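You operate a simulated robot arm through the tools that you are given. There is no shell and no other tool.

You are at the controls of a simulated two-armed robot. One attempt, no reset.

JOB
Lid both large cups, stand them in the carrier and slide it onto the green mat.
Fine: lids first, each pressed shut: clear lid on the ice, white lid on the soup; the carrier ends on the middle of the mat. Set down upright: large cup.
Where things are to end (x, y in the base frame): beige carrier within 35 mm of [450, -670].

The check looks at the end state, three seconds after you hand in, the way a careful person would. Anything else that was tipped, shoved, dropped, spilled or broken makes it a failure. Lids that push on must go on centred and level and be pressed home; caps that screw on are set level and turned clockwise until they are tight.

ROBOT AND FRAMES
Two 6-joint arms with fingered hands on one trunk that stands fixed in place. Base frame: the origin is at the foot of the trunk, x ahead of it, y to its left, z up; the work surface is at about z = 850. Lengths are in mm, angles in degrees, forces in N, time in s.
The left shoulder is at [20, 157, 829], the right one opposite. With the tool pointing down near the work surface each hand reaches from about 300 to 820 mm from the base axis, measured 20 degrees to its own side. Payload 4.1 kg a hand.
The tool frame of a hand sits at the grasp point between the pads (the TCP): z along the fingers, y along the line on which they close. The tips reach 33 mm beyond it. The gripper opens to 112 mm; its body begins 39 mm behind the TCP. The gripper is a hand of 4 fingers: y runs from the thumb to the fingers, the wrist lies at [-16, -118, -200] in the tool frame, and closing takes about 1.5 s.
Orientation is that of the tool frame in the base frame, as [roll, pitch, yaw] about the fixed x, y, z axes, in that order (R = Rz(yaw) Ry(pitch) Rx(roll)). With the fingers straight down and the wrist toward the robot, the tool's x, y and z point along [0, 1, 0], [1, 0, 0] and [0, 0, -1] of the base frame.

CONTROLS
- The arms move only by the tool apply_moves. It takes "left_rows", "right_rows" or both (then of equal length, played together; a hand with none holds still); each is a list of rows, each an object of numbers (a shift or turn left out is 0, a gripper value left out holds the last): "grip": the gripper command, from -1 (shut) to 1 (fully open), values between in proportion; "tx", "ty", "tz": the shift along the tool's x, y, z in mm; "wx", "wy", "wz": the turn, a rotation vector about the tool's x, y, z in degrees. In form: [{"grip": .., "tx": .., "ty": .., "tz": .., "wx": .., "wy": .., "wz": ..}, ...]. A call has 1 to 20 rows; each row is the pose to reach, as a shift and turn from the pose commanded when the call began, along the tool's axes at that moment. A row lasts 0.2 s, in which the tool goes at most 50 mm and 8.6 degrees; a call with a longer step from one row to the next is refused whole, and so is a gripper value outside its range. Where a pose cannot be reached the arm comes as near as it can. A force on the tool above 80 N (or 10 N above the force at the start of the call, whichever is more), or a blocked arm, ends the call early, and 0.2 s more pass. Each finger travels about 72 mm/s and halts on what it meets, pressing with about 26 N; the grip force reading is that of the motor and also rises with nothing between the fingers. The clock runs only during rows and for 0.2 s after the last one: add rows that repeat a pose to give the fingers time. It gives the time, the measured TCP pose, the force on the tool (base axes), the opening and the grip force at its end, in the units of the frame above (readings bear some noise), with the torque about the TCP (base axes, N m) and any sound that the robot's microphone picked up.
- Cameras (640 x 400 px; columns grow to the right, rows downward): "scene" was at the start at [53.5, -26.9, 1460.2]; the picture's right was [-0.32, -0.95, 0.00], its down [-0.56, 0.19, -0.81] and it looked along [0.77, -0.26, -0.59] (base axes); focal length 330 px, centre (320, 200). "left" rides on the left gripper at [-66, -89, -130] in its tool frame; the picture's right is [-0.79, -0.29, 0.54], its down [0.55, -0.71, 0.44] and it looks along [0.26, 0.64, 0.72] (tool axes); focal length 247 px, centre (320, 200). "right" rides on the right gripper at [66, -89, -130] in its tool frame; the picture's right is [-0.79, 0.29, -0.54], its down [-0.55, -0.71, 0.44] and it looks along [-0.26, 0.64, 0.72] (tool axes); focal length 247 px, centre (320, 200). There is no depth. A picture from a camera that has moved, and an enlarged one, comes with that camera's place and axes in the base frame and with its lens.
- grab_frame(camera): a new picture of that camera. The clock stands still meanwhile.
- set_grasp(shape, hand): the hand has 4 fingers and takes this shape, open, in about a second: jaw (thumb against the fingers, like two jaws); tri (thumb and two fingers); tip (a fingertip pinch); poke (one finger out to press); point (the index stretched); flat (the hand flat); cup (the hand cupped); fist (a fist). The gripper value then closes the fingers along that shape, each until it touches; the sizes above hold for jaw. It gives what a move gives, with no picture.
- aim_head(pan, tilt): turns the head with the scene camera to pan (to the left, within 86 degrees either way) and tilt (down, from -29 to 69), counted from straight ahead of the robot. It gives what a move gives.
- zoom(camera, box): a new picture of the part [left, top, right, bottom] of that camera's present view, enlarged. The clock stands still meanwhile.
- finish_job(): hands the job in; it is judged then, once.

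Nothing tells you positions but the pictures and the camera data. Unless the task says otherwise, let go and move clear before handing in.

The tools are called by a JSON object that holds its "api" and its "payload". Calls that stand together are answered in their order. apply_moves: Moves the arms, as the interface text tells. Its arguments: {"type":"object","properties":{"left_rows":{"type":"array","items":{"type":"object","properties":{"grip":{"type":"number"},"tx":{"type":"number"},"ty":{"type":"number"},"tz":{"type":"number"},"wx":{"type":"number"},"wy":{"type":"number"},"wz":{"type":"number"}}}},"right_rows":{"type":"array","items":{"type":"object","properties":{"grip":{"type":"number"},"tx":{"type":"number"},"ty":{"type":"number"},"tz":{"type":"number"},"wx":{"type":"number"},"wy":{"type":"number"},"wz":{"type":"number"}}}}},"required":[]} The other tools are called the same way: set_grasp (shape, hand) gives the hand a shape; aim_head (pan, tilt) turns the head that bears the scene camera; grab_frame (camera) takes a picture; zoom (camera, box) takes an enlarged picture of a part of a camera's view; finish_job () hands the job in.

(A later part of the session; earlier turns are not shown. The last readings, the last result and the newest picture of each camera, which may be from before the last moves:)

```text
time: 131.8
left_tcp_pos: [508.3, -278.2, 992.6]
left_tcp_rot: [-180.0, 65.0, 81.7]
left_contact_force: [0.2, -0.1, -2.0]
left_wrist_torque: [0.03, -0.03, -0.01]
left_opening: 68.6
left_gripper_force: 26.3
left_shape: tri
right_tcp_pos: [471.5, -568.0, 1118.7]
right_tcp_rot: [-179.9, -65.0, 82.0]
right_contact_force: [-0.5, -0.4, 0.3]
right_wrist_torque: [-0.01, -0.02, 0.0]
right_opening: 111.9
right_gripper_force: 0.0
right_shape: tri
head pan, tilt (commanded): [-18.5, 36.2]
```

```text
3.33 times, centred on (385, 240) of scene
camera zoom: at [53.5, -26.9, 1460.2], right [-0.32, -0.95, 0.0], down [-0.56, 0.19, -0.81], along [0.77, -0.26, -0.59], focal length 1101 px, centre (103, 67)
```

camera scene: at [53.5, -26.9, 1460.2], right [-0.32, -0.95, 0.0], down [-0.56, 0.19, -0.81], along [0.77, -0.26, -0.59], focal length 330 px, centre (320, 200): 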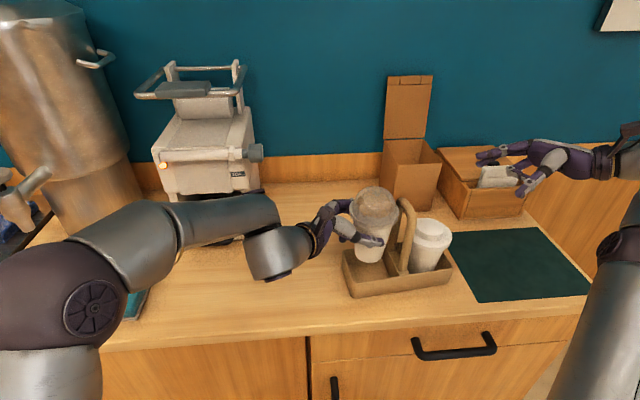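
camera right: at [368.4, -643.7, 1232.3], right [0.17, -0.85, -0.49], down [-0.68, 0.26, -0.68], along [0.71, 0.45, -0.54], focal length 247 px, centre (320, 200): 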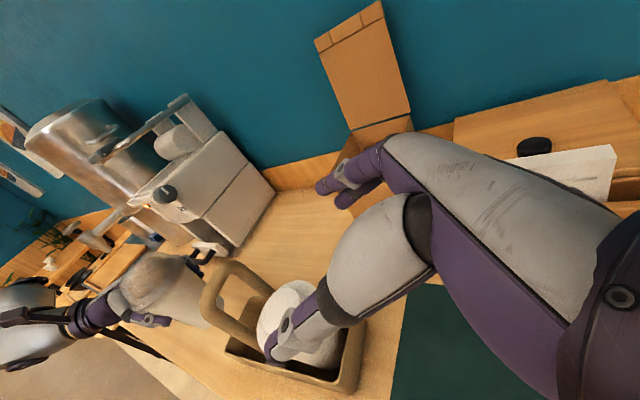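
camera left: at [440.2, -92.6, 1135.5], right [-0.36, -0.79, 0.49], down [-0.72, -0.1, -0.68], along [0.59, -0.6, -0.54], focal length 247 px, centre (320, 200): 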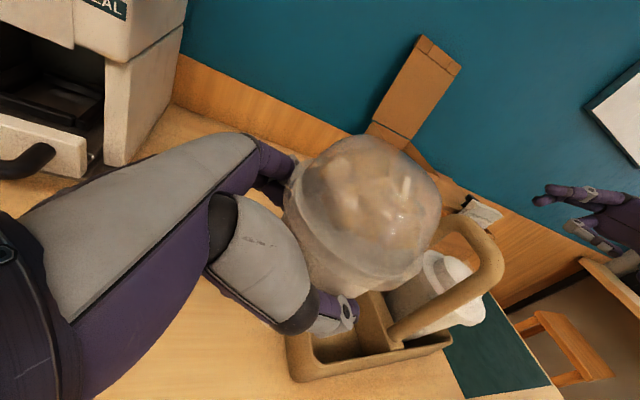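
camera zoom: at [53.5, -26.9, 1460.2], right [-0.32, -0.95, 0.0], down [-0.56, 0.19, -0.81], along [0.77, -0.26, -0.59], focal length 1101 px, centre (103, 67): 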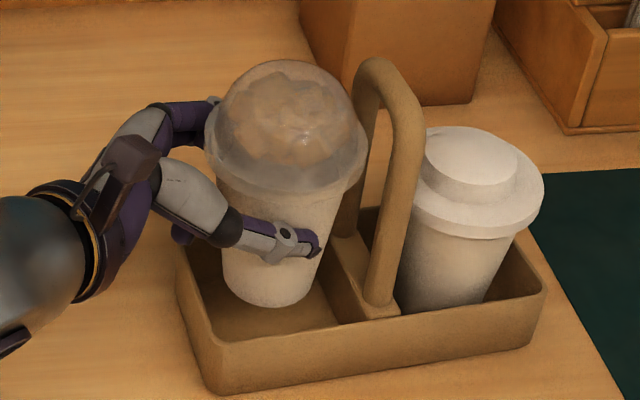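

The cup is now centred over the pocket. I lower it in.

{"api": "apply_moves", "payload": {"left_rows": [{"tx": 9, "tz": 4.2}, {"tx": 18, "tz": 8.4}, {"tx": 27, "tz": 12.6}, {"tx": 36, "tz": 16.8}, {"tx": 43.5, "tz": 20.3}, {"tx": 43.5, "tz": 20.3}]}}

{"api": "zoom", "payload": {"camera": "scene", "box": [335, 190, 435, 310]}}

{"api": "zoom", "payload": {"camera": "left", "box": [240, 200, 440, 400]}}

{"api": "zoom", "payload": {"camera": "right", "box": [120, 230, 300, 380]}}

```text
time: 133.2
left_tcp_pos: [508.1, -276.9, 945.2]
left_tcp_rot: [180.0, 65.1, 81.7]
left_contact_force: [1.0, 0.2, -2.5]
left_wrist_torque: [0.05, -0.01, -0.01]
left_opening: 68.4
left_gripper_force: 25.9
left_shape: tri
right_tcp_pos: [470.7, -567.9, 1118.5]
right_tcp_rot: [-180.0, -65.0, 82.2]
right_contact_force: [0.0, -0.9, 0.2]
right_wrist_torque: [-0.03, 0.01, 0.0]
right_opening: 111.8
right_gripper_force: 0.1
right_shape: tri
head pan, tilt (commanded): [-18.5, 36.2]
```

```text
3.33 times, centred on (385, 250) of scene
camera zoom: at [53.5, -26.9, 1460.2], right [-0.32, -0.95, 0.0], down [-0.56, 0.19, -0.81], along [0.77, -0.26, -0.59], focal length 1101 px, centre (103, 33)
```

zoom: 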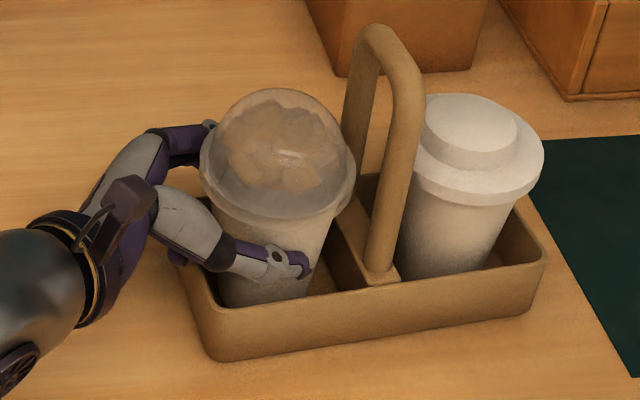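

```text
2.00 times, centred on (340, 300) of left
camera zoom: at [432.6, -175.8, 1059.5], right [-0.4, -0.77, 0.49], down [-0.73, -0.06, -0.68], along [0.56, -0.63, -0.54], focal length 494 px, centre (280, 0)
```

zoom: 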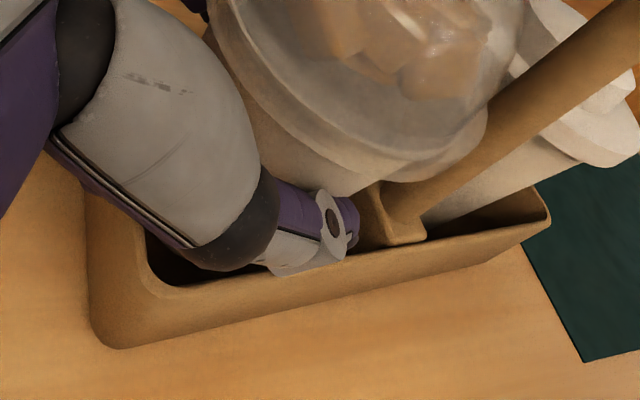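

```text
2.67 times, centred on (210, 305) of right
camera zoom: at [368.4, -643.8, 1232.3], right [0.17, -0.85, -0.49], down [-0.68, 0.26, -0.68], along [0.71, 0.45, -0.54], focal length 659 px, centre (613, -80)
```

zoom: 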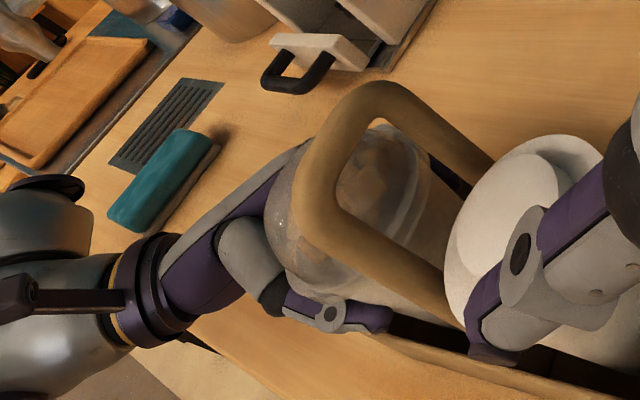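

{"api": "apply_moves", "payload": {"left_rows": [{"tx": 2.7, "tz": 1.3}, {"tx": 5, "tz": 2.3}, {"tx": 5, "tz": 2.3}]}}

{"api": "apply_moves", "payload": {"left_rows": [{"tx": 1.4, "tz": 0.6}, {"tx": 1.4, "tz": 0.6}]}}

```text
time: 134.0
left_tcp_pos: [507.6, -278.0, 939.5]
left_tcp_rot: [-180.0, 64.9, 81.8]
left_contact_force: [0.3, 0.5, -1.5]
left_wrist_torque: [0.04, 0.0, -0.03]
left_opening: 68.7
left_gripper_force: 25.9
left_shape: tri
right_tcp_pos: [472.0, -567.5, 1117.6]
right_tcp_rot: [-180.0, -65.0, 82.2]
right_contact_force: [-0.1, 0.2, 0.4]
right_wrist_torque: [0.01, 0.0, 0.05]
right_opening: 111.8
right_gripper_force: 0.0
right_shape: tri
head pan, tilt (commanded): [-18.5, 36.2]
```

```text
time: 134.6
left_tcp_pos: [507.6, -278.1, 939.1]
left_tcp_rot: [180.0, 64.9, 81.7]
left_contact_force: [0.2, -0.6, -0.5]
left_wrist_torque: [0.01, 0.0, 0.04]
left_opening: 68.6
left_gripper_force: 25.7
left_shape: tri
right_tcp_pos: [470.9, -566.2, 1116.9]
right_tcp_rot: [179.9, -65.1, 82.3]
right_contact_force: [0.2, 0.2, -0.2]
right_wrist_torque: [0.04, -0.01, -0.03]
right_opening: 111.8
right_gripper_force: 0.1
right_shape: tri
head pan, tilt (commanded): [-18.5, 36.2]
```

{"api": "apply_moves", "payload": {"left_rows": [{"tx": 1.4, "tz": 0.6}, {"tx": 1.4, "tz": 0.6}]}}

{"api": "zoom", "payload": {"camera": "scene", "box": [335, 190, 435, 310]}}

```text
time: 135.2
left_tcp_pos: [507.6, -277.6, 937.5]
left_tcp_rot: [-180.0, 65.2, 81.7]
left_contact_force: [1.3, -1.0, 2.8]
left_wrist_torque: [-0.05, -0.02, 0.04]
left_opening: 68.6
left_gripper_force: 25.6
left_shape: tri
right_tcp_pos: [469.4, -567.9, 1118.0]
right_tcp_rot: [180.0, -65.0, 82.2]
right_contact_force: [0.1, 1.1, 0.7]
right_wrist_torque: [0.0, 0.03, -0.02]
right_opening: 111.6
right_gripper_force: 0.1
right_shape: tri
head pan, tilt (commanded): [-18.5, 36.2]
```

```text
3.33 times, centred on (385, 250) of scene
camera zoom: at [53.5, -26.9, 1460.2], right [-0.32, -0.95, 0.0], down [-0.56, 0.19, -0.81], along [0.77, -0.26, -0.59], focal length 1101 px, centre (103, 33)
```

zoom: 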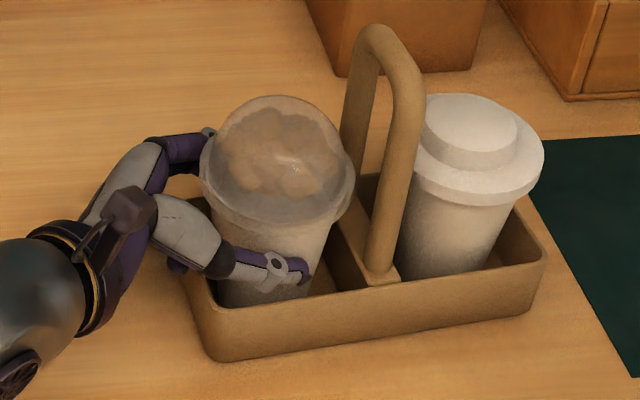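

The ice cup is down on the pocket floor. I relieve, open the fingers, and back straight out to the left.

{"api": "apply_moves", "payload": {"left_rows": [{"tx": -1, "tz": -0.5}, {"tx": -1, "tz": -0.5, "grip": 0.3}, {"tx": -1, "tz": -0.5, "grip": 0.5}, {"tx": -1, "tz": -0.5, "grip": 0.8}, {"tx": -1, "tz": -0.5, "grip": 1}, {"tx": -1, "tz": -0.5, "grip": 1}, {"tx": -1, "tz": -0.5, "grip": 1}]}}

{"api": "zoom", "payload": {"camera": "scene", "box": [335, 190, 435, 310]}}

{"api": "zoom", "payload": {"camera": "right", "box": [120, 230, 300, 380]}}

```text
time: 136.8
left_tcp_pos: [507.7, -277.0, 937.4]
left_tcp_rot: [-180.0, 65.0, 81.7]
left_contact_force: [0.7, -0.3, 0.0]
left_wrist_torque: [0.03, 0.02, 0.01]
left_opening: 111.6
left_gripper_force: 0.1
left_shape: tri
right_tcp_pos: [471.8, -568.0, 1117.7]
right_tcp_rot: [179.9, -65.0, 82.4]
right_contact_force: [-0.1, -1.1, 0.3]
right_wrist_torque: [0.01, -0.04, 0.03]
right_opening: 111.8
right_gripper_force: 0.1
right_shape: tri
head pan, tilt (commanded): [-18.5, 36.2]
```

```text
3.33 times, centred on (385, 250) of scene
camera zoom: at [53.5, -26.9, 1460.2], right [-0.32, -0.95, 0.0], down [-0.56, 0.19, -0.81], along [0.77, -0.26, -0.59], focal length 1101 px, centre (103, 33)
```

zoom: 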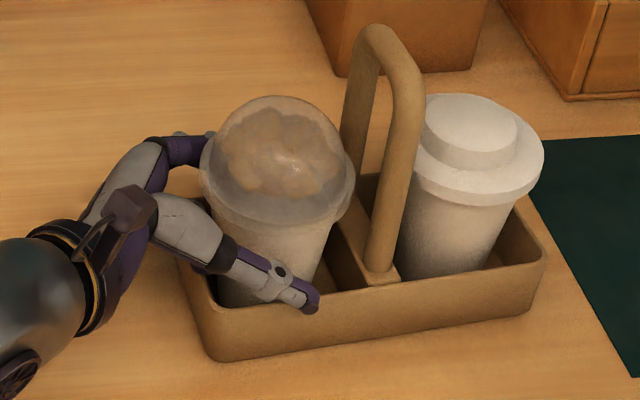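

```text
2.67 times, centred on (210, 305) of right
camera zoom: at [368.4, -643.8, 1232.3], right [0.17, -0.85, -0.49], down [-0.68, 0.26, -0.68], along [0.71, 0.45, -0.54], focal length 659 px, centre (613, -80)
```

zoom: 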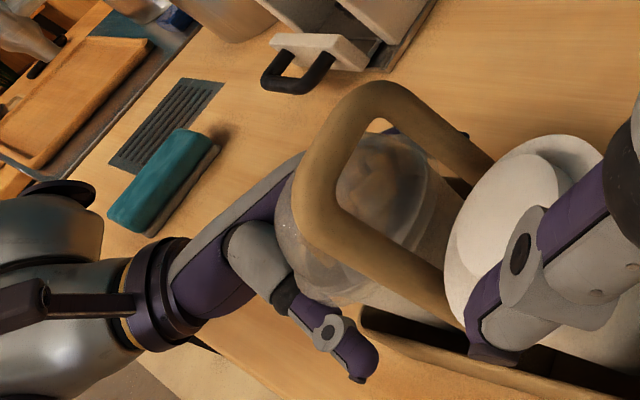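

{"api": "apply_moves", "payload": {"left_rows": [{"tx": 4.2, "tz": -9.1}, {"tx": 12.7, "tz": -27.2}, {"tx": 25.3, "tz": -54.4}, {"tx": 40.1, "tz": -86.1}, {"tx": 54.9, "tz": -117.8}, {"tx": 54.9, "tz": -117.8}]}}

{"api": "grab_frame", "payload": {"camera": "scene"}}

{"api": "zoom", "payload": {"camera": "scene", "box": [325, 190, 465, 310]}}

{"api": "zoom", "payload": {"camera": "left", "box": [300, 120, 560, 400]}}

```text
time: 138.2
left_tcp_pos: [526.9, -148.0, 938.2]
left_tcp_rot: [-179.8, 65.0, 81.9]
left_contact_force: [0.5, -0.9, 0.3]
left_wrist_torque: [0.02, 0.01, 0.01]
left_opening: 111.7
left_gripper_force: 0.1
left_shape: tri
right_tcp_pos: [470.8, -567.4, 1117.4]
right_tcp_rot: [-180.0, -64.9, 82.2]
right_contact_force: [0.0, 0.5, 0.6]
right_wrist_torque: [-0.01, 0.0, 0.05]
right_opening: 111.7
right_gripper_force: 0.0
right_shape: tri
head pan, tilt (commanded): [-18.5, 36.2]
```

```text
taken
camera scene: at [53.5, -27.0, 1460.2], right [-0.32, -0.95, 0.0], down [-0.56, 0.19, -0.81], along [0.77, -0.26, -0.59], focal length 330 px, centre (320, 200)
```

scene: 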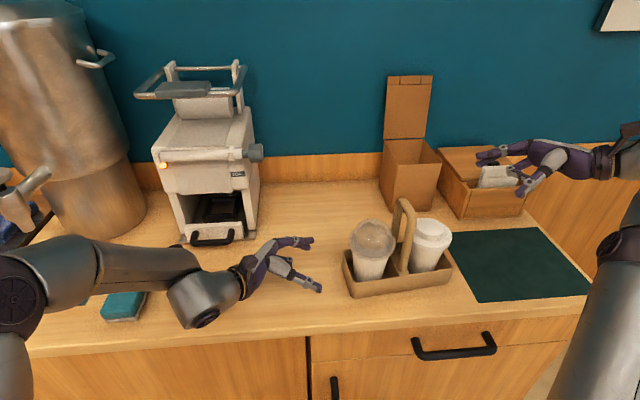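

```text
3.33 times, centred on (395, 250) of scene
camera zoom: at [53.5, -27.0, 1460.2], right [-0.32, -0.95, 0.0], down [-0.56, 0.19, -0.81], along [0.77, -0.26, -0.59], focal length 1101 px, centre (70, 33)
```

zoom: 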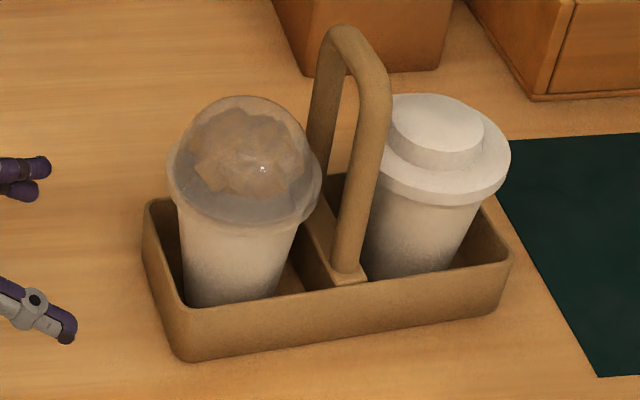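

```text
1.43 times, centred on (430, 260) of left
camera zoom: at [452.3, -46.9, 1052.8], right [-0.4, -0.77, 0.49], down [-0.73, -0.06, -0.68], along [0.56, -0.63, -0.54], focal length 353 px, centre (163, 114)
```

zoom: 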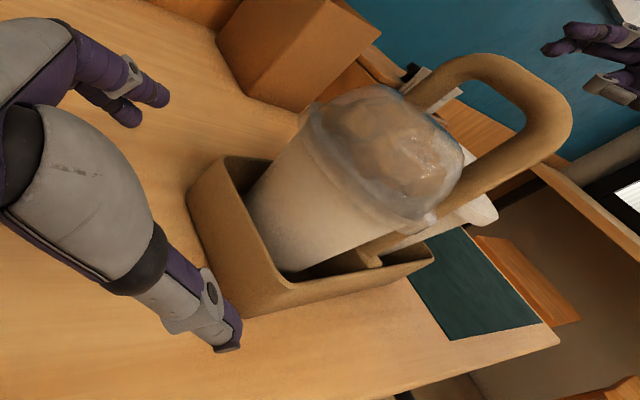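

Both lidded cups are standing in the carrier. I retract the left arm and turn the right hand to point down, preparing to grip the carrier's handle.

{"api": "apply_moves", "payload": {"left_rows": [{"tx": -12.2, "ty": -8.1, "tz": -21.1}, {"tx": -24.4, "ty": -16.2, "tz": -42.2}, {"tx": -36.7, "ty": -24.3, "tz": -63.4}, {"tx": -48.9, "ty": -32.4, "tz": -84.5}, {"tx": -61.1, "ty": -40.5, "tz": -105.6}, {"tx": -73.3, "ty": -48.6, "tz": -126.7}, {"tx": -85.5, "ty": -56.7, "tz": -147.8}, {"tx": -97.8, "ty": -64.8, "tz": -169}, {"tx": -110, "ty": -72.9, "tz": -190.1}, {"tx": -122.2, "ty": -81, "tz": -211.2}, {"tx": -122.2, "ty": -81, "tz": -211.2}], "right_rows": [{"tx": 22.6, "ty": -13.1, "tz": 11.7}, {"tx": 45.2, "ty": -26.2, "tz": 23.5, "wy": -7}, {"tx": 67.7, "ty": -39.3, "tz": 35.2, "wy": -14}, {"tx": 90.3, "ty": -52.4, "tz": 46.9, "wy": -21}, {"tx": 90.3, "ty": -52.4, "tz": 46.9, "wy": -28.5}, {"tx": 90.3, "ty": -52.4, "tz": 46.9, "wy": -36}, {"tx": 90.3, "ty": -52.4, "tz": 46.9, "wy": -43.5}, {"tx": 90.3, "ty": -52.4, "tz": 46.9, "wy": -51}, {"tx": 90.3, "ty": -52.4, "tz": 46.9, "wy": -58}, {"tx": 90.3, "ty": -52.4, "tz": 46.9, "wy": -65}, {"tx": 90.3, "ty": -52.4, "tz": 46.9, "wy": -65}]}}

{"api": "set_grasp", "payload": {"hand": "right", "shape": "jaw"}}

{"api": "grab_frame", "payload": {"camera": "scene"}}

{"api": "zoom", "payload": {"camera": "scene", "box": [325, 180, 465, 305]}}

```text
time: 140.6
left_tcp_pos: [466.2, 2.3, 1136.8]
left_tcp_rot: [179.8, 65.0, 81.5]
left_contact_force: [0.2, 0.1, 0.0]
left_wrist_torque: [0.0, 0.03, -0.02]
left_opening: 111.7
left_gripper_force: 0.1
left_shape: tri
right_tcp_pos: [430.6, -481.0, 1181.2]
right_tcp_rot: [180.0, 0.2, 82.1]
right_contact_force: [0.8, 0.5, 0.1]
right_wrist_torque: [0.0, 0.03, 0.03]
right_opening: 111.3
right_gripper_force: 0.0
right_shape: tri
head pan, tilt (commanded): [-18.5, 36.2]
```

```text
time: 141.5
left_tcp_pos: [466.2, 1.7, 1136.5]
left_tcp_rot: [-179.8, 65.0, 81.8]
left_contact_force: [0.1, 0.3, -0.2]
left_wrist_torque: [-0.06, -0.03, -0.01]
left_opening: 111.8
left_gripper_force: 0.0
left_shape: tri
right_tcp_pos: [430.0, -481.1, 1179.8]
right_tcp_rot: [180.0, 0.0, 82.2]
right_contact_force: [0.3, -0.4, -0.4]
right_wrist_torque: [-0.05, -0.02, -0.03]
right_opening: 111.8
right_gripper_force: 0.0
right_shape: jaw
head pan, tilt (commanded): [-18.5, 36.2]
```

```text
taken
camera scene: at [53.5, -26.9, 1460.2], right [-0.32, -0.95, 0.0], down [-0.56, 0.19, -0.81], along [0.77, -0.26, -0.59], focal length 330 px, centre (320, 200)
```

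scene: 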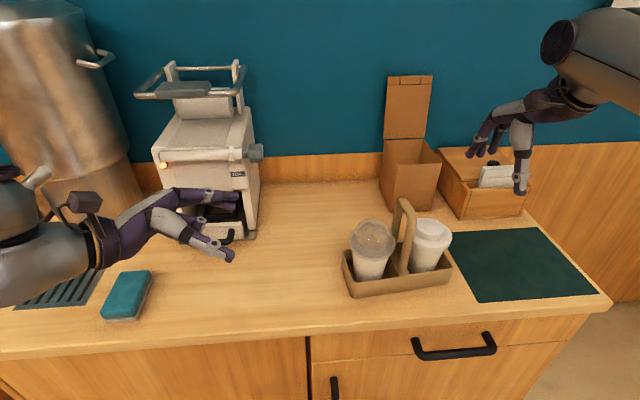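

```text
3.20 times, centred on (395, 242) of scene
camera zoom: at [53.5, -26.9, 1460.2], right [-0.32, -0.95, 0.0], down [-0.56, 0.19, -0.81], along [0.77, -0.26, -0.59], focal length 1057 px, centre (80, 64)
```

zoom: 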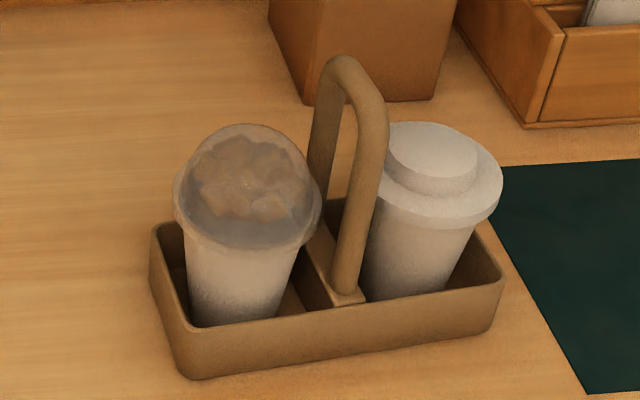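

The carrier handle bar is centred at about [498, -358] near z = 1058. I rotate the right hand so its fingers close across the bar, moving above it.

{"api": "apply_moves", "payload": {"right_rows": [{"tx": 11.7, "ty": 4.5, "wz": 8}, {"tx": 23.5, "ty": 9.1, "wz": 16}, {"tx": 35.2, "ty": 13.6, "wz": 24}, {"tx": 46.9, "ty": 18.2, "wz": 32}, {"tx": 58.6, "ty": 22.7, "wz": 40}, {"tx": 70.4, "ty": 27.3, "wz": 48}, {"tx": 82.1, "ty": 31.8, "wz": 56}, {"tx": 93.8, "ty": 36.4, "wz": 64}, {"tx": 105.5, "ty": 40.9, "wz": 72}, {"tx": 117.3, "ty": 45.5, "wz": 80}, {"tx": 129, "ty": 50, "wz": 86}, {"tx": 129, "ty": 50, "wz": 86, "grip": 0.3}, {"tx": 129, "ty": 50, "wz": 86, "grip": 0.3}]}}

{"api": "grab_frame", "payload": {"camera": "scene"}}

{"api": "grab_frame", "payload": {"camera": "right"}}

{"api": "grab_frame", "payload": {"camera": "left"}}

```text
time: 144.3
left_tcp_pos: [466.7, 1.4, 1138.5]
left_tcp_rot: [-179.9, 65.0, 81.8]
left_contact_force: [-1.3, 0.2, 1.1]
left_wrist_torque: [-0.01, -0.04, -0.02]
left_opening: 111.6
left_gripper_force: 0.0
left_shape: tri
right_tcp_pos: [496.6, -359.7, 1180.5]
right_tcp_rot: [180.0, 0.0, -3.6]
right_contact_force: [-0.2, -0.6, -0.2]
right_wrist_torque: [0.01, 0.0, 0.0]
right_opening: 73.2
right_gripper_force: 0.1
right_shape: jaw
head pan, tilt (commanded): [-18.5, 36.2]
```

```text
taken
camera scene: at [53.5, -26.9, 1460.2], right [-0.32, -0.95, 0.0], down [-0.56, 0.19, -0.81], along [0.77, -0.26, -0.59], focal length 330 px, centre (320, 200)
```

scene: 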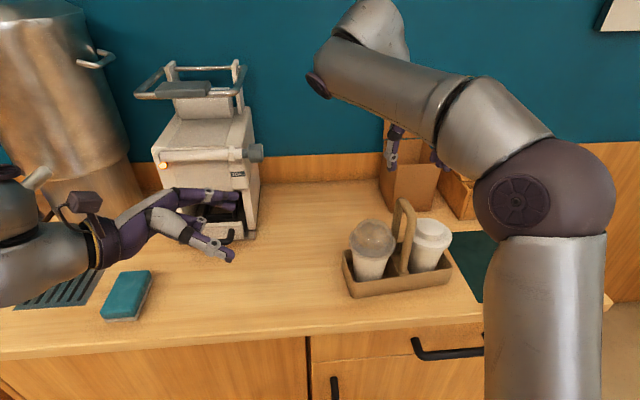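

```text
taken
camera right: at [566.8, -273.9, 1310.4], right [-0.81, -0.23, 0.54], down [-0.5, 0.75, -0.44], along [-0.3, -0.62, -0.72], focal length 247 px, centre (320, 200)
```

right: 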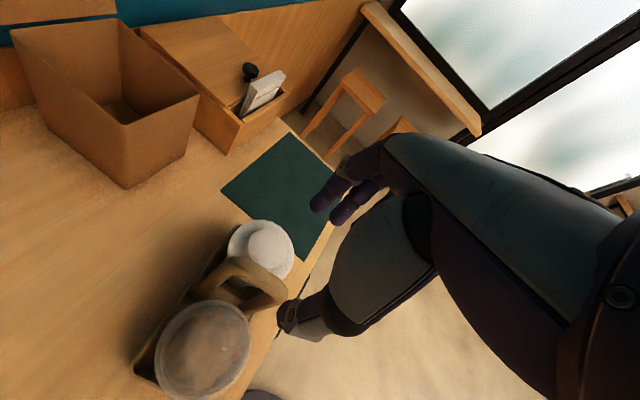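

```text
taken
camera left: at [391.3, 102.8, 1252.7], right [-0.4, -0.77, 0.49], down [-0.73, -0.06, -0.68], along [0.56, -0.63, -0.54], focal length 247 px, centre (320, 200)
```

left: 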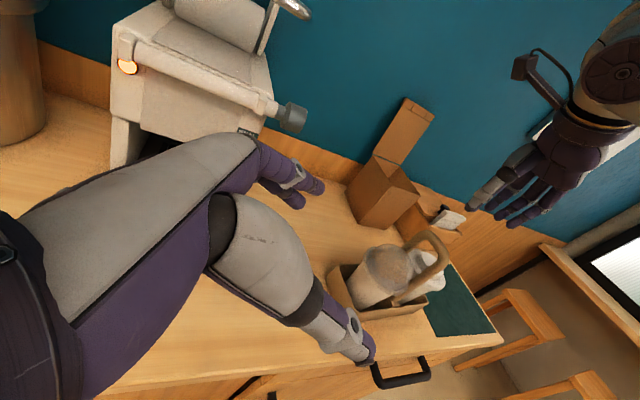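

{"api": "zoom", "payload": {"camera": "right", "box": [140, 200, 340, 400]}}

{"api": "zoom", "payload": {"camera": "scene", "box": [330, 120, 470, 300]}}

```text
2.00 times, centred on (240, 300) of right
camera zoom: at [566.8, -273.9, 1310.4], right [-0.81, -0.23, 0.54], down [-0.5, 0.75, -0.44], along [-0.3, -0.62, -0.72], focal length 494 px, centre (480, 0)
```

zoom: 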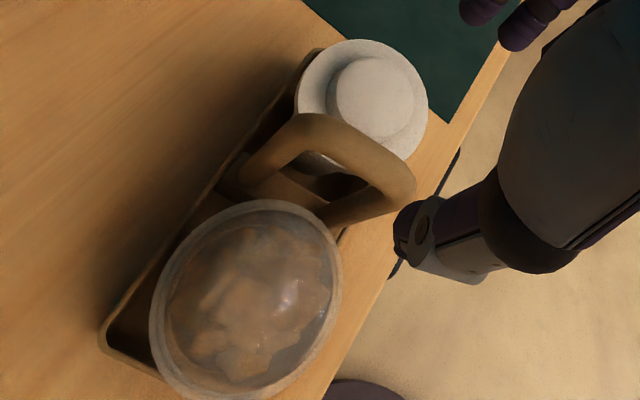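

```text
2.22 times, centred on (400, 210) of scene
camera zoom: at [53.5, -26.9, 1460.2], right [-0.32, -0.95, 0.0], down [-0.56, 0.19, -0.81], along [0.77, -0.26, -0.59], focal length 734 px, centre (142, 178)
```

zoom: 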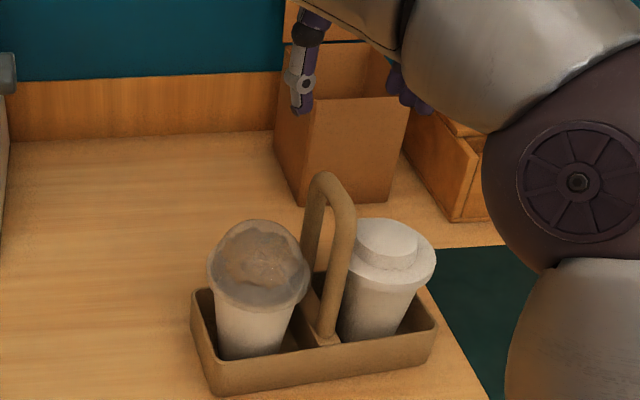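

{"api": "apply_moves", "payload": {"right_rows": [{"tx": 5, "ty": -1.6, "tz": 20, "wz": 2.3}, {"tx": 10.5, "ty": -3.3, "tz": 45, "wz": 4.6}, {"tx": 10.5, "ty": -3.3, "tz": 70, "wz": 4.6}, {"tx": 10.5, "ty": -3.3, "tz": 70, "wz": 4.6}]}}

{"api": "zoom", "payload": {"camera": "right", "box": [180, 150, 420, 400]}}

{"api": "zoom", "payload": {"camera": "scene", "box": [330, 150, 450, 280]}}

{"api": "zoom", "payload": {"camera": "left", "box": [320, 180, 520, 340]}}

```text
time: 145.3
left_tcp_pos: [467.2, 1.3, 1137.3]
left_tcp_rot: [-179.9, 65.0, 81.8]
left_contact_force: [-0.1, 0.4, -0.9]
left_wrist_torque: [0.02, 0.01, -0.03]
left_opening: 111.8
left_gripper_force: 0.2
left_shape: tri
right_tcp_pos: [507.5, -357.0, 1110.7]
right_tcp_rot: [180.0, 0.1, -8.4]
right_contact_force: [0.3, 0.5, 0.2]
right_wrist_torque: [0.03, -0.02, 0.0]
right_opening: 73.1
right_gripper_force: 0.1
right_shape: jaw
head pan, tilt (commanded): [-18.5, 36.2]
```

```text
1.60 times, centred on (300, 275) of right
camera zoom: at [583.8, -277.7, 1240.3], right [-0.83, -0.17, 0.54], down [-0.44, 0.78, -0.44], along [-0.35, -0.6, -0.72], focal length 395 px, centre (352, 80)
```

zoom: 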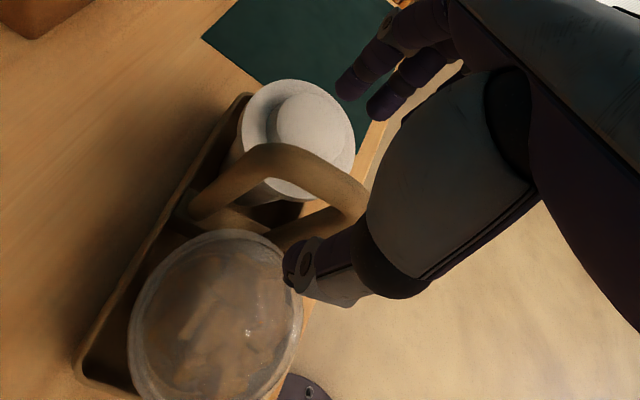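

```text
3.08 times, centred on (390, 215) of scene
camera zoom: at [53.4, -26.9, 1460.2], right [-0.32, -0.95, 0.0], down [-0.56, 0.19, -0.81], along [0.77, -0.26, -0.59], focal length 1016 px, centre (105, 154)
```

zoom: 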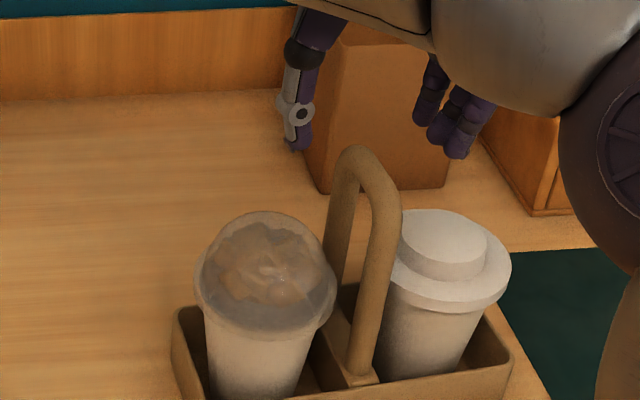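

```text
2.50 times, centred on (420, 260) of left
camera zoom: at [391.3, 102.8, 1252.7], right [-0.4, -0.77, 0.49], down [-0.73, -0.06, -0.68], along [0.56, -0.63, -0.54], focal length 617 px, centre (70, 50)
```

zoom: 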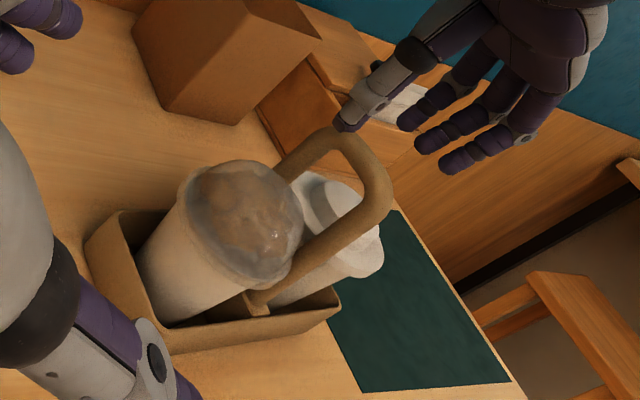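

The hand is centred over the handle bar. I lower so the bar sits between thumb and fingers, then close.

{"api": "apply_moves", "payload": {"right_rows": [{"tz": 18}, {"tz": 36}, {"tz": 52}, {"tz": 52}]}}

{"api": "zoom", "payload": {"camera": "right", "box": [180, 150, 420, 400]}}

{"api": "zoom", "payload": {"camera": "scene", "box": [330, 150, 450, 280]}}

{"api": "zoom", "payload": {"camera": "left", "box": [340, 180, 500, 310]}}

```text
time: 146.3
left_tcp_pos: [465.8, 0.9, 1138.0]
left_tcp_rot: [179.9, 65.0, 81.7]
left_contact_force: [-0.1, 0.1, 0.0]
left_wrist_torque: [0.0, 0.01, 0.02]
left_opening: 111.6
left_gripper_force: 0.0
left_shape: tri
right_tcp_pos: [507.1, -358.1, 1058.0]
right_tcp_rot: [180.0, 0.0, -8.4]
right_contact_force: [0.2, -0.3, 0.2]
right_wrist_torque: [-0.02, -0.02, 0.01]
right_opening: 73.3
right_gripper_force: 0.0
right_shape: jaw
head pan, tilt (commanded): [-18.5, 36.2]
```

```text
1.60 times, centred on (300, 275) of right
camera zoom: at [583.6, -277.3, 1188.4], right [-0.83, -0.17, 0.54], down [-0.44, 0.78, -0.44], along [-0.35, -0.6, -0.72], focal length 395 px, centre (352, 80)
```

zoom: 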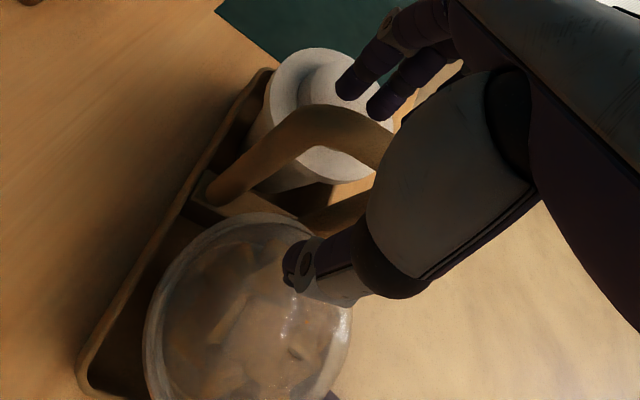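

```text
3.08 times, centred on (390, 215) of scene
camera zoom: at [53.5, -26.9, 1460.2], right [-0.32, -0.95, 0.0], down [-0.56, 0.19, -0.81], along [0.77, -0.26, -0.59], focal length 1016 px, centre (105, 154)
```

zoom: 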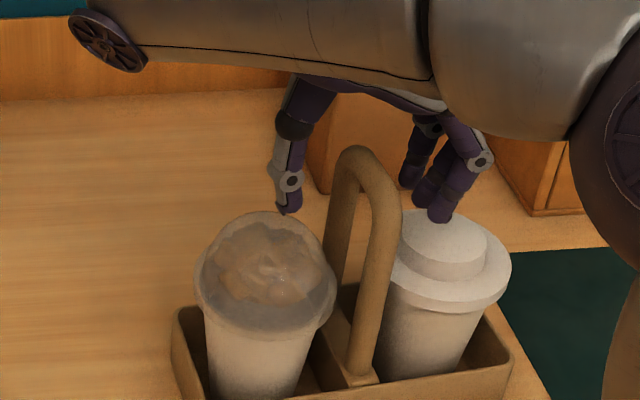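

```text
3.08 times, centred on (420, 245) of left
camera zoom: at [391.3, 102.8, 1252.7], right [-0.4, -0.77, 0.49], down [-0.73, -0.06, -0.68], along [0.56, -0.63, -0.54], focal length 760 px, centre (12, 62)
```

zoom: 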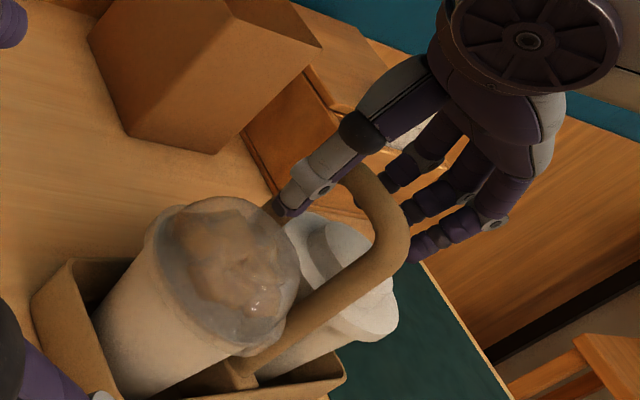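

{"api": "apply_moves", "payload": {"right_rows": [{"grip": 0.1}, {"grip": -0.1}, {"grip": -0.3}, {"grip": -0.5}, {"grip": -0.7}, {"grip": -0.7}, {"grip": -0.7}]}}

{"api": "zoom", "payload": {"camera": "scene", "box": [330, 150, 460, 300]}}

{"api": "zoom", "payload": {"camera": "right", "box": [180, 150, 420, 400]}}

{"api": "zoom", "payload": {"camera": "left", "box": [340, 180, 500, 310]}}

```text
time: 147.9
left_tcp_pos: [467.0, 1.5, 1137.6]
left_tcp_rot: [-180.0, 65.0, 81.7]
left_contact_force: [-0.6, 0.9, 0.1]
left_wrist_torque: [-0.02, -0.02, 0.01]
left_opening: 111.9
left_gripper_force: 0.1
left_shape: tri
right_tcp_pos: [508.8, -357.7, 1059.8]
right_tcp_rot: [179.9, 0.1, -8.3]
right_contact_force: [-0.5, -1.4, -0.1]
right_wrist_torque: [-0.04, 0.03, 0.04]
right_opening: 17.0
right_gripper_force: 0.2
right_shape: jaw
head pan, tilt (commanded): [-18.5, 36.2]
```

```text
2.67 times, centred on (395, 225) of scene
camera zoom: at [53.5, -27.0, 1460.2], right [-0.32, -0.95, 0.0], down [-0.56, 0.19, -0.81], along [0.77, -0.26, -0.59], focal length 880 px, centre (120, 133)
```

zoom: 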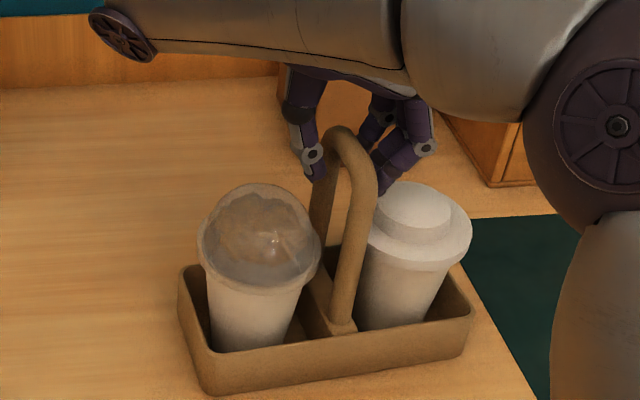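

```text
1.60 times, centred on (300, 275) of right
camera zoom: at [583.6, -277.3, 1188.6], right [-0.83, -0.17, 0.54], down [-0.44, 0.78, -0.44], along [-0.35, -0.6, -0.72], focal length 395 px, centre (352, 80)
```

zoom: 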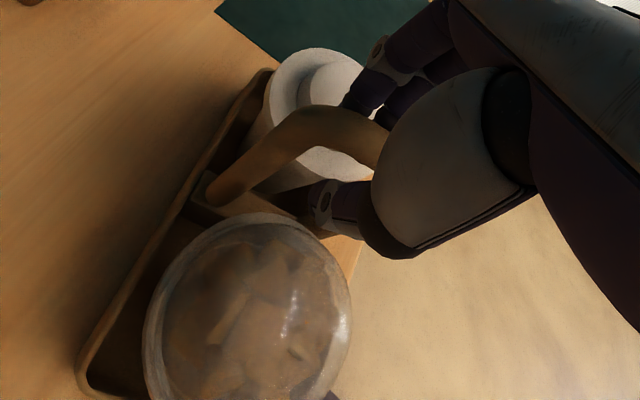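

```text
3.08 times, centred on (420, 245) of left
camera zoom: at [391.3, 102.7, 1252.7], right [-0.4, -0.77, 0.49], down [-0.73, -0.06, -0.68], along [0.56, -0.63, -0.54], focal length 760 px, centre (12, 62)
```

zoom: 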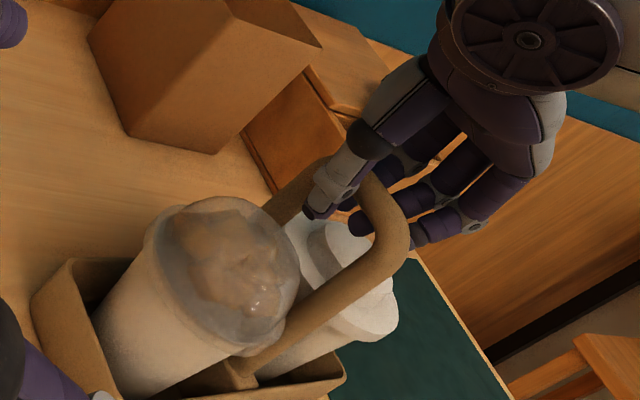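

{"api": "apply_moves", "payload": {"right_rows": [{"grip": -0.85}, {"grip": -1}, {"grip": -1}, {"grip": -1}, {"grip": -1}]}}

{"api": "zoom", "payload": {"camera": "scene", "box": [330, 150, 460, 300]}}

{"api": "zoom", "payload": {"camera": "left", "box": [340, 180, 500, 310]}}

```text
time: 149.1
left_tcp_pos: [467.7, 0.6, 1139.0]
left_tcp_rot: [-179.9, 65.0, 81.7]
left_contact_force: [0.7, -0.9, -0.3]
left_wrist_torque: [0.0, 0.0, 0.0]
left_opening: 111.5
left_gripper_force: 0.1
left_shape: tri
right_tcp_pos: [509.1, -356.5, 1058.0]
right_tcp_rot: [179.9, -0.1, -8.4]
right_contact_force: [0.0, -0.4, -4.9]
right_wrist_torque: [-0.07, -0.01, 0.01]
right_opening: 4.1
right_gripper_force: 26.0
right_shape: jaw
head pan, tilt (commanded): [-18.5, 36.2]
```

```text
2.67 times, centred on (395, 225) of scene
camera zoom: at [53.6, -27.0, 1460.1], right [-0.32, -0.95, 0.0], down [-0.56, 0.19, -0.81], along [0.77, -0.26, -0.59], focal length 880 px, centre (120, 133)
```

zoom: 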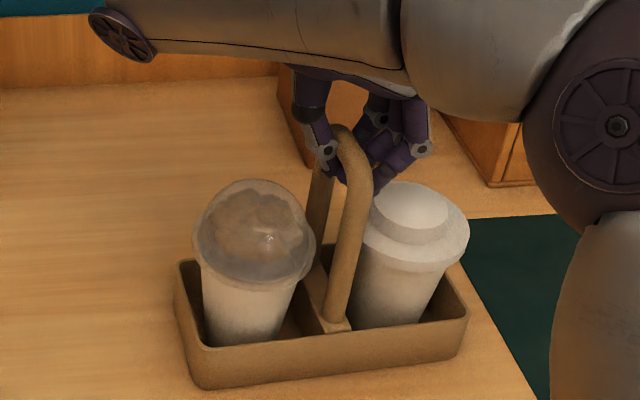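

```text
3.08 times, centred on (420, 245) of left
camera zoom: at [391.4, 102.7, 1252.6], right [-0.4, -0.77, 0.49], down [-0.73, -0.06, -0.68], along [0.56, -0.63, -0.54], focal length 760 px, centre (12, 62)
```

zoom: 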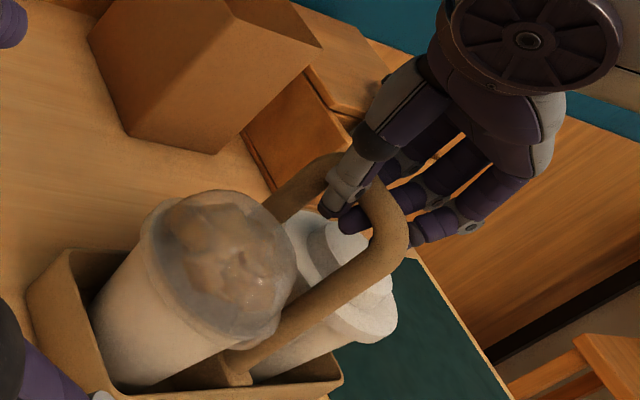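

The fingers have closed around the bar and already carry some weight. I lift slightly to unload the base and check it stays level.

{"api": "apply_moves", "payload": {"right_rows": [{"tz": -1.5, "grip": -1}, {"tz": -3, "grip": -1}, {"tz": -4, "grip": -1}, {"tz": -4, "grip": -1}]}}

{"api": "zoom", "payload": {"camera": "scene", "box": [330, 180, 470, 310]}}

{"api": "zoom", "payload": {"camera": "left", "box": [320, 180, 520, 340]}}

```text
time: 150.1
left_tcp_pos: [466.9, 0.8, 1137.9]
left_tcp_rot: [-179.8, 64.9, 82.0]
left_contact_force: [-0.2, -0.4, 0.0]
left_wrist_torque: [-0.01, -0.01, 0.01]
left_opening: 111.6
left_gripper_force: 0.1
left_shape: tri
right_tcp_pos: [508.0, -356.8, 1061.9]
right_tcp_rot: [180.0, 0.0, -8.3]
right_contact_force: [0.2, 0.3, -6.0]
right_wrist_torque: [-0.01, -0.06, 0.07]
right_opening: 4.3
right_gripper_force: 25.8
right_shape: jaw
head pan, tilt (commanded): [-18.5, 36.2]
```

```text
3.08 times, centred on (400, 245) of scene
camera zoom: at [53.6, -27.0, 1460.1], right [-0.32, -0.95, 0.0], down [-0.56, 0.19, -0.81], along [0.77, -0.26, -0.59], focal length 1016 px, centre (74, 62)
```

zoom: 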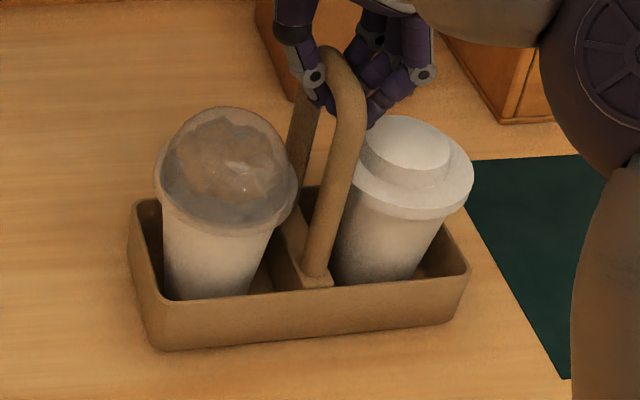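

```text
2.50 times, centred on (420, 260) of left
camera zoom: at [391.4, 102.7, 1252.6], right [-0.4, -0.77, 0.49], down [-0.73, -0.06, -0.68], along [0.56, -0.63, -0.54], focal length 617 px, centre (70, 50)
```

zoom: 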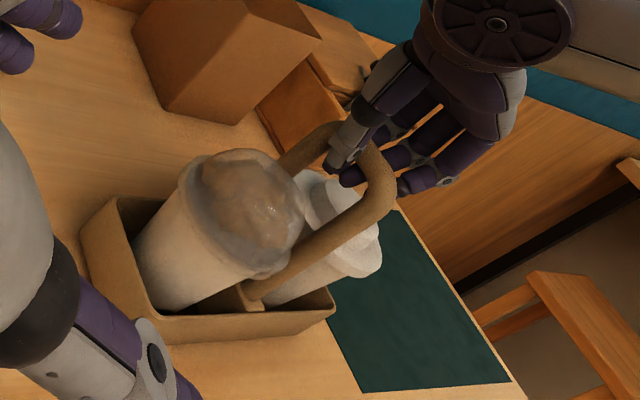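

Lifting tilts it toward the heavier soup side, so I set it flat again and will slide it along the surface instead.

{"api": "apply_moves", "payload": {"right_rows": [{"tz": 2, "grip": -1}, {"tz": 4, "grip": -1}, {"tz": 5.5, "grip": -1}, {"tz": 5.5, "grip": -1}]}}

{"api": "zoom", "payload": {"camera": "scene", "box": [330, 180, 470, 310]}}

{"api": "zoom", "payload": {"camera": "left", "box": [320, 180, 520, 340]}}

```text
time: 151.1
left_tcp_pos: [466.4, 1.8, 1137.6]
left_tcp_rot: [-180.0, 65.1, 81.7]
left_contact_force: [0.3, 0.6, 0.1]
left_wrist_torque: [0.05, 0.03, -0.02]
left_opening: 112.0
left_gripper_force: 0.1
left_shape: tri
right_tcp_pos: [509.4, -356.6, 1057.0]
right_tcp_rot: [-179.9, 0.1, -8.4]
right_contact_force: [0.0, 0.2, -3.2]
right_wrist_torque: [-0.1, 0.04, 0.01]
right_opening: 4.3
right_gripper_force: 26.2
right_shape: jaw
head pan, tilt (commanded): [-18.5, 36.2]
```

```text
3.08 times, centred on (400, 245) of scene
camera zoom: at [53.6, -26.9, 1460.2], right [-0.32, -0.95, 0.0], down [-0.56, 0.19, -0.81], along [0.77, -0.26, -0.59], focal length 1016 px, centre (74, 62)
```

zoom: 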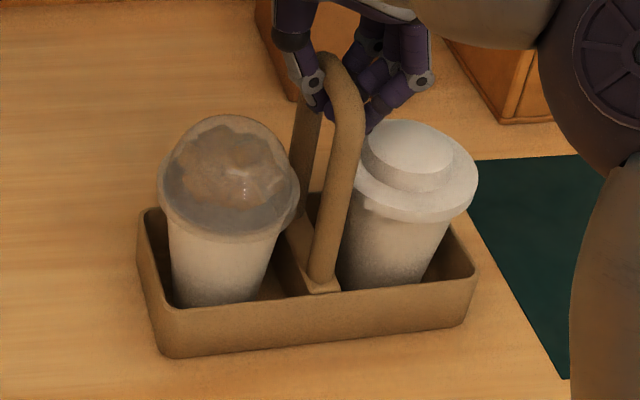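

```text
2.50 times, centred on (420, 260) of left
camera zoom: at [391.4, 102.8, 1252.6], right [-0.4, -0.77, 0.49], down [-0.73, -0.06, -0.68], along [0.56, -0.63, -0.54], focal length 617 px, centre (70, 50)
```

zoom: 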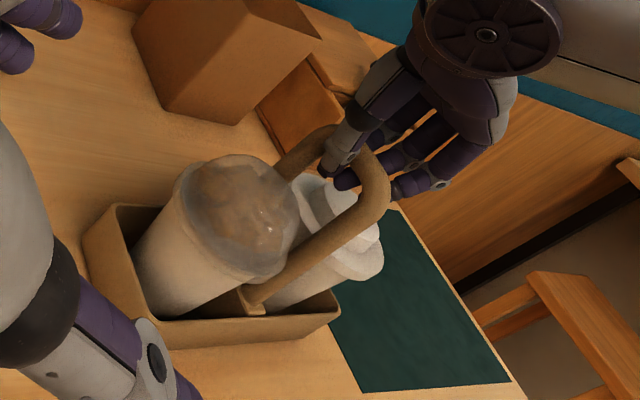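

{"api": "zoom", "payload": {"camera": "scene", "box": [395, 210, 445, 250]}}

{"api": "zoom", "payload": {"camera": "scene", "box": [345, 210, 405, 260]}}

{"api": "zoom", "payload": {"camera": "left", "box": [370, 220, 440, 290]}}

{"api": "grab_frame", "payload": {"camera": "right"}}

```text
10.00 times, centred on (420, 230) of scene
camera zoom: at [53.6, -26.9, 1460.2], right [-0.32, -0.95, 0.0], down [-0.56, 0.19, -0.81], along [0.77, -0.26, -0.59], focal length 3302 px, centre (-680, -100)
```

zoom: 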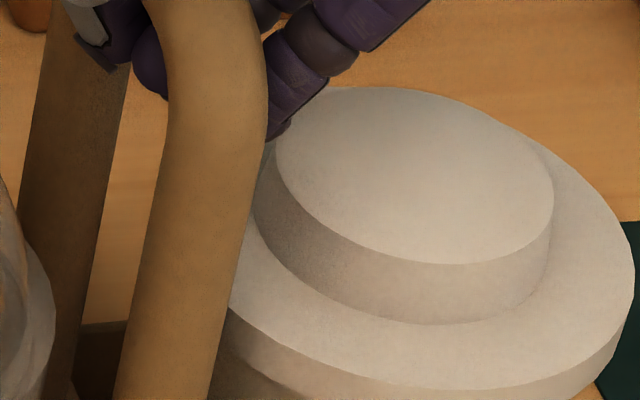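

```text
8.00 times, centred on (375, 235) of scene
camera zoom: at [53.6, -26.9, 1460.2], right [-0.32, -0.95, 0.0], down [-0.56, 0.19, -0.81], along [0.77, -0.26, -0.59], focal length 2641 px, centre (-120, -80)
```

zoom: 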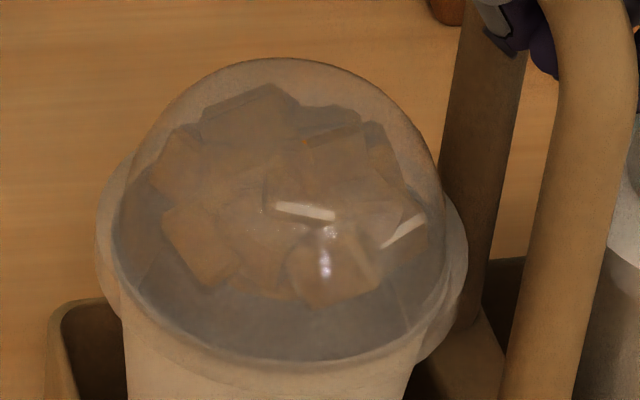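

```text
5.71 times, centred on (405, 255) of left
camera zoom: at [391.4, 102.8, 1252.6], right [-0.4, -0.77, 0.49], down [-0.73, -0.06, -0.68], along [0.56, -0.63, -0.54], focal length 1411 px, centre (-166, -114)
```

zoom: 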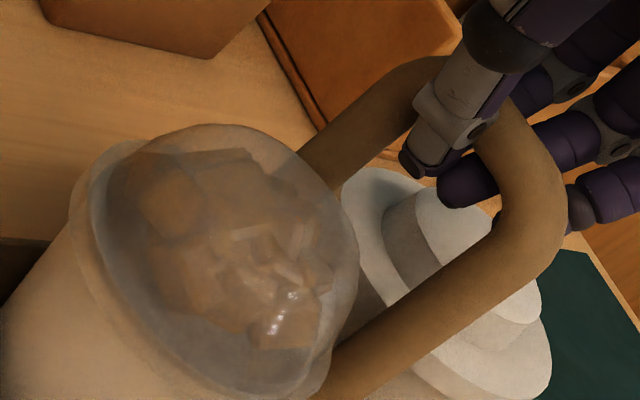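

```text
taken
camera right: at [584.0, -277.4, 1187.1], right [-0.83, -0.17, 0.54], down [-0.44, 0.78, -0.44], along [-0.35, -0.6, -0.72], focal length 247 px, centre (320, 200)
```

right: 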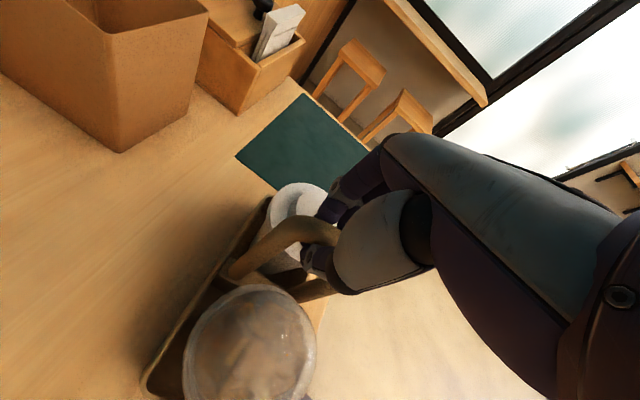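

{"api": "zoom", "payload": {"camera": "scene", "box": [395, 225, 455, 275]}}

{"api": "zoom", "payload": {"camera": "right", "box": [230, 160, 370, 300]}}

```text
8.00 times, centred on (425, 250) of scene
camera zoom: at [53.6, -26.9, 1460.2], right [-0.32, -0.95, 0.0], down [-0.56, 0.19, -0.81], along [0.77, -0.26, -0.59], focal length 2641 px, centre (-520, -200)
```

zoom: 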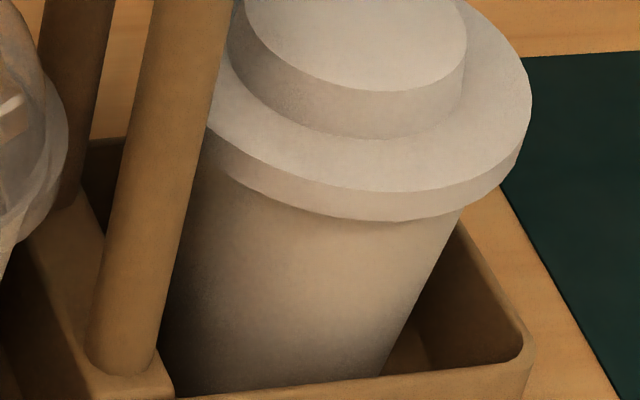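

```text
2.86 times, centred on (300, 230) of right
camera zoom: at [584.0, -277.4, 1187.1], right [-0.83, -0.17, 0.54], down [-0.44, 0.78, -0.44], along [-0.35, -0.6, -0.72], focal length 706 px, centre (377, 114)
```

zoom: 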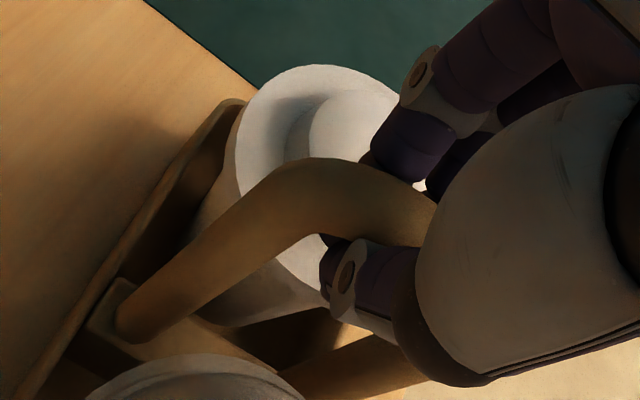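

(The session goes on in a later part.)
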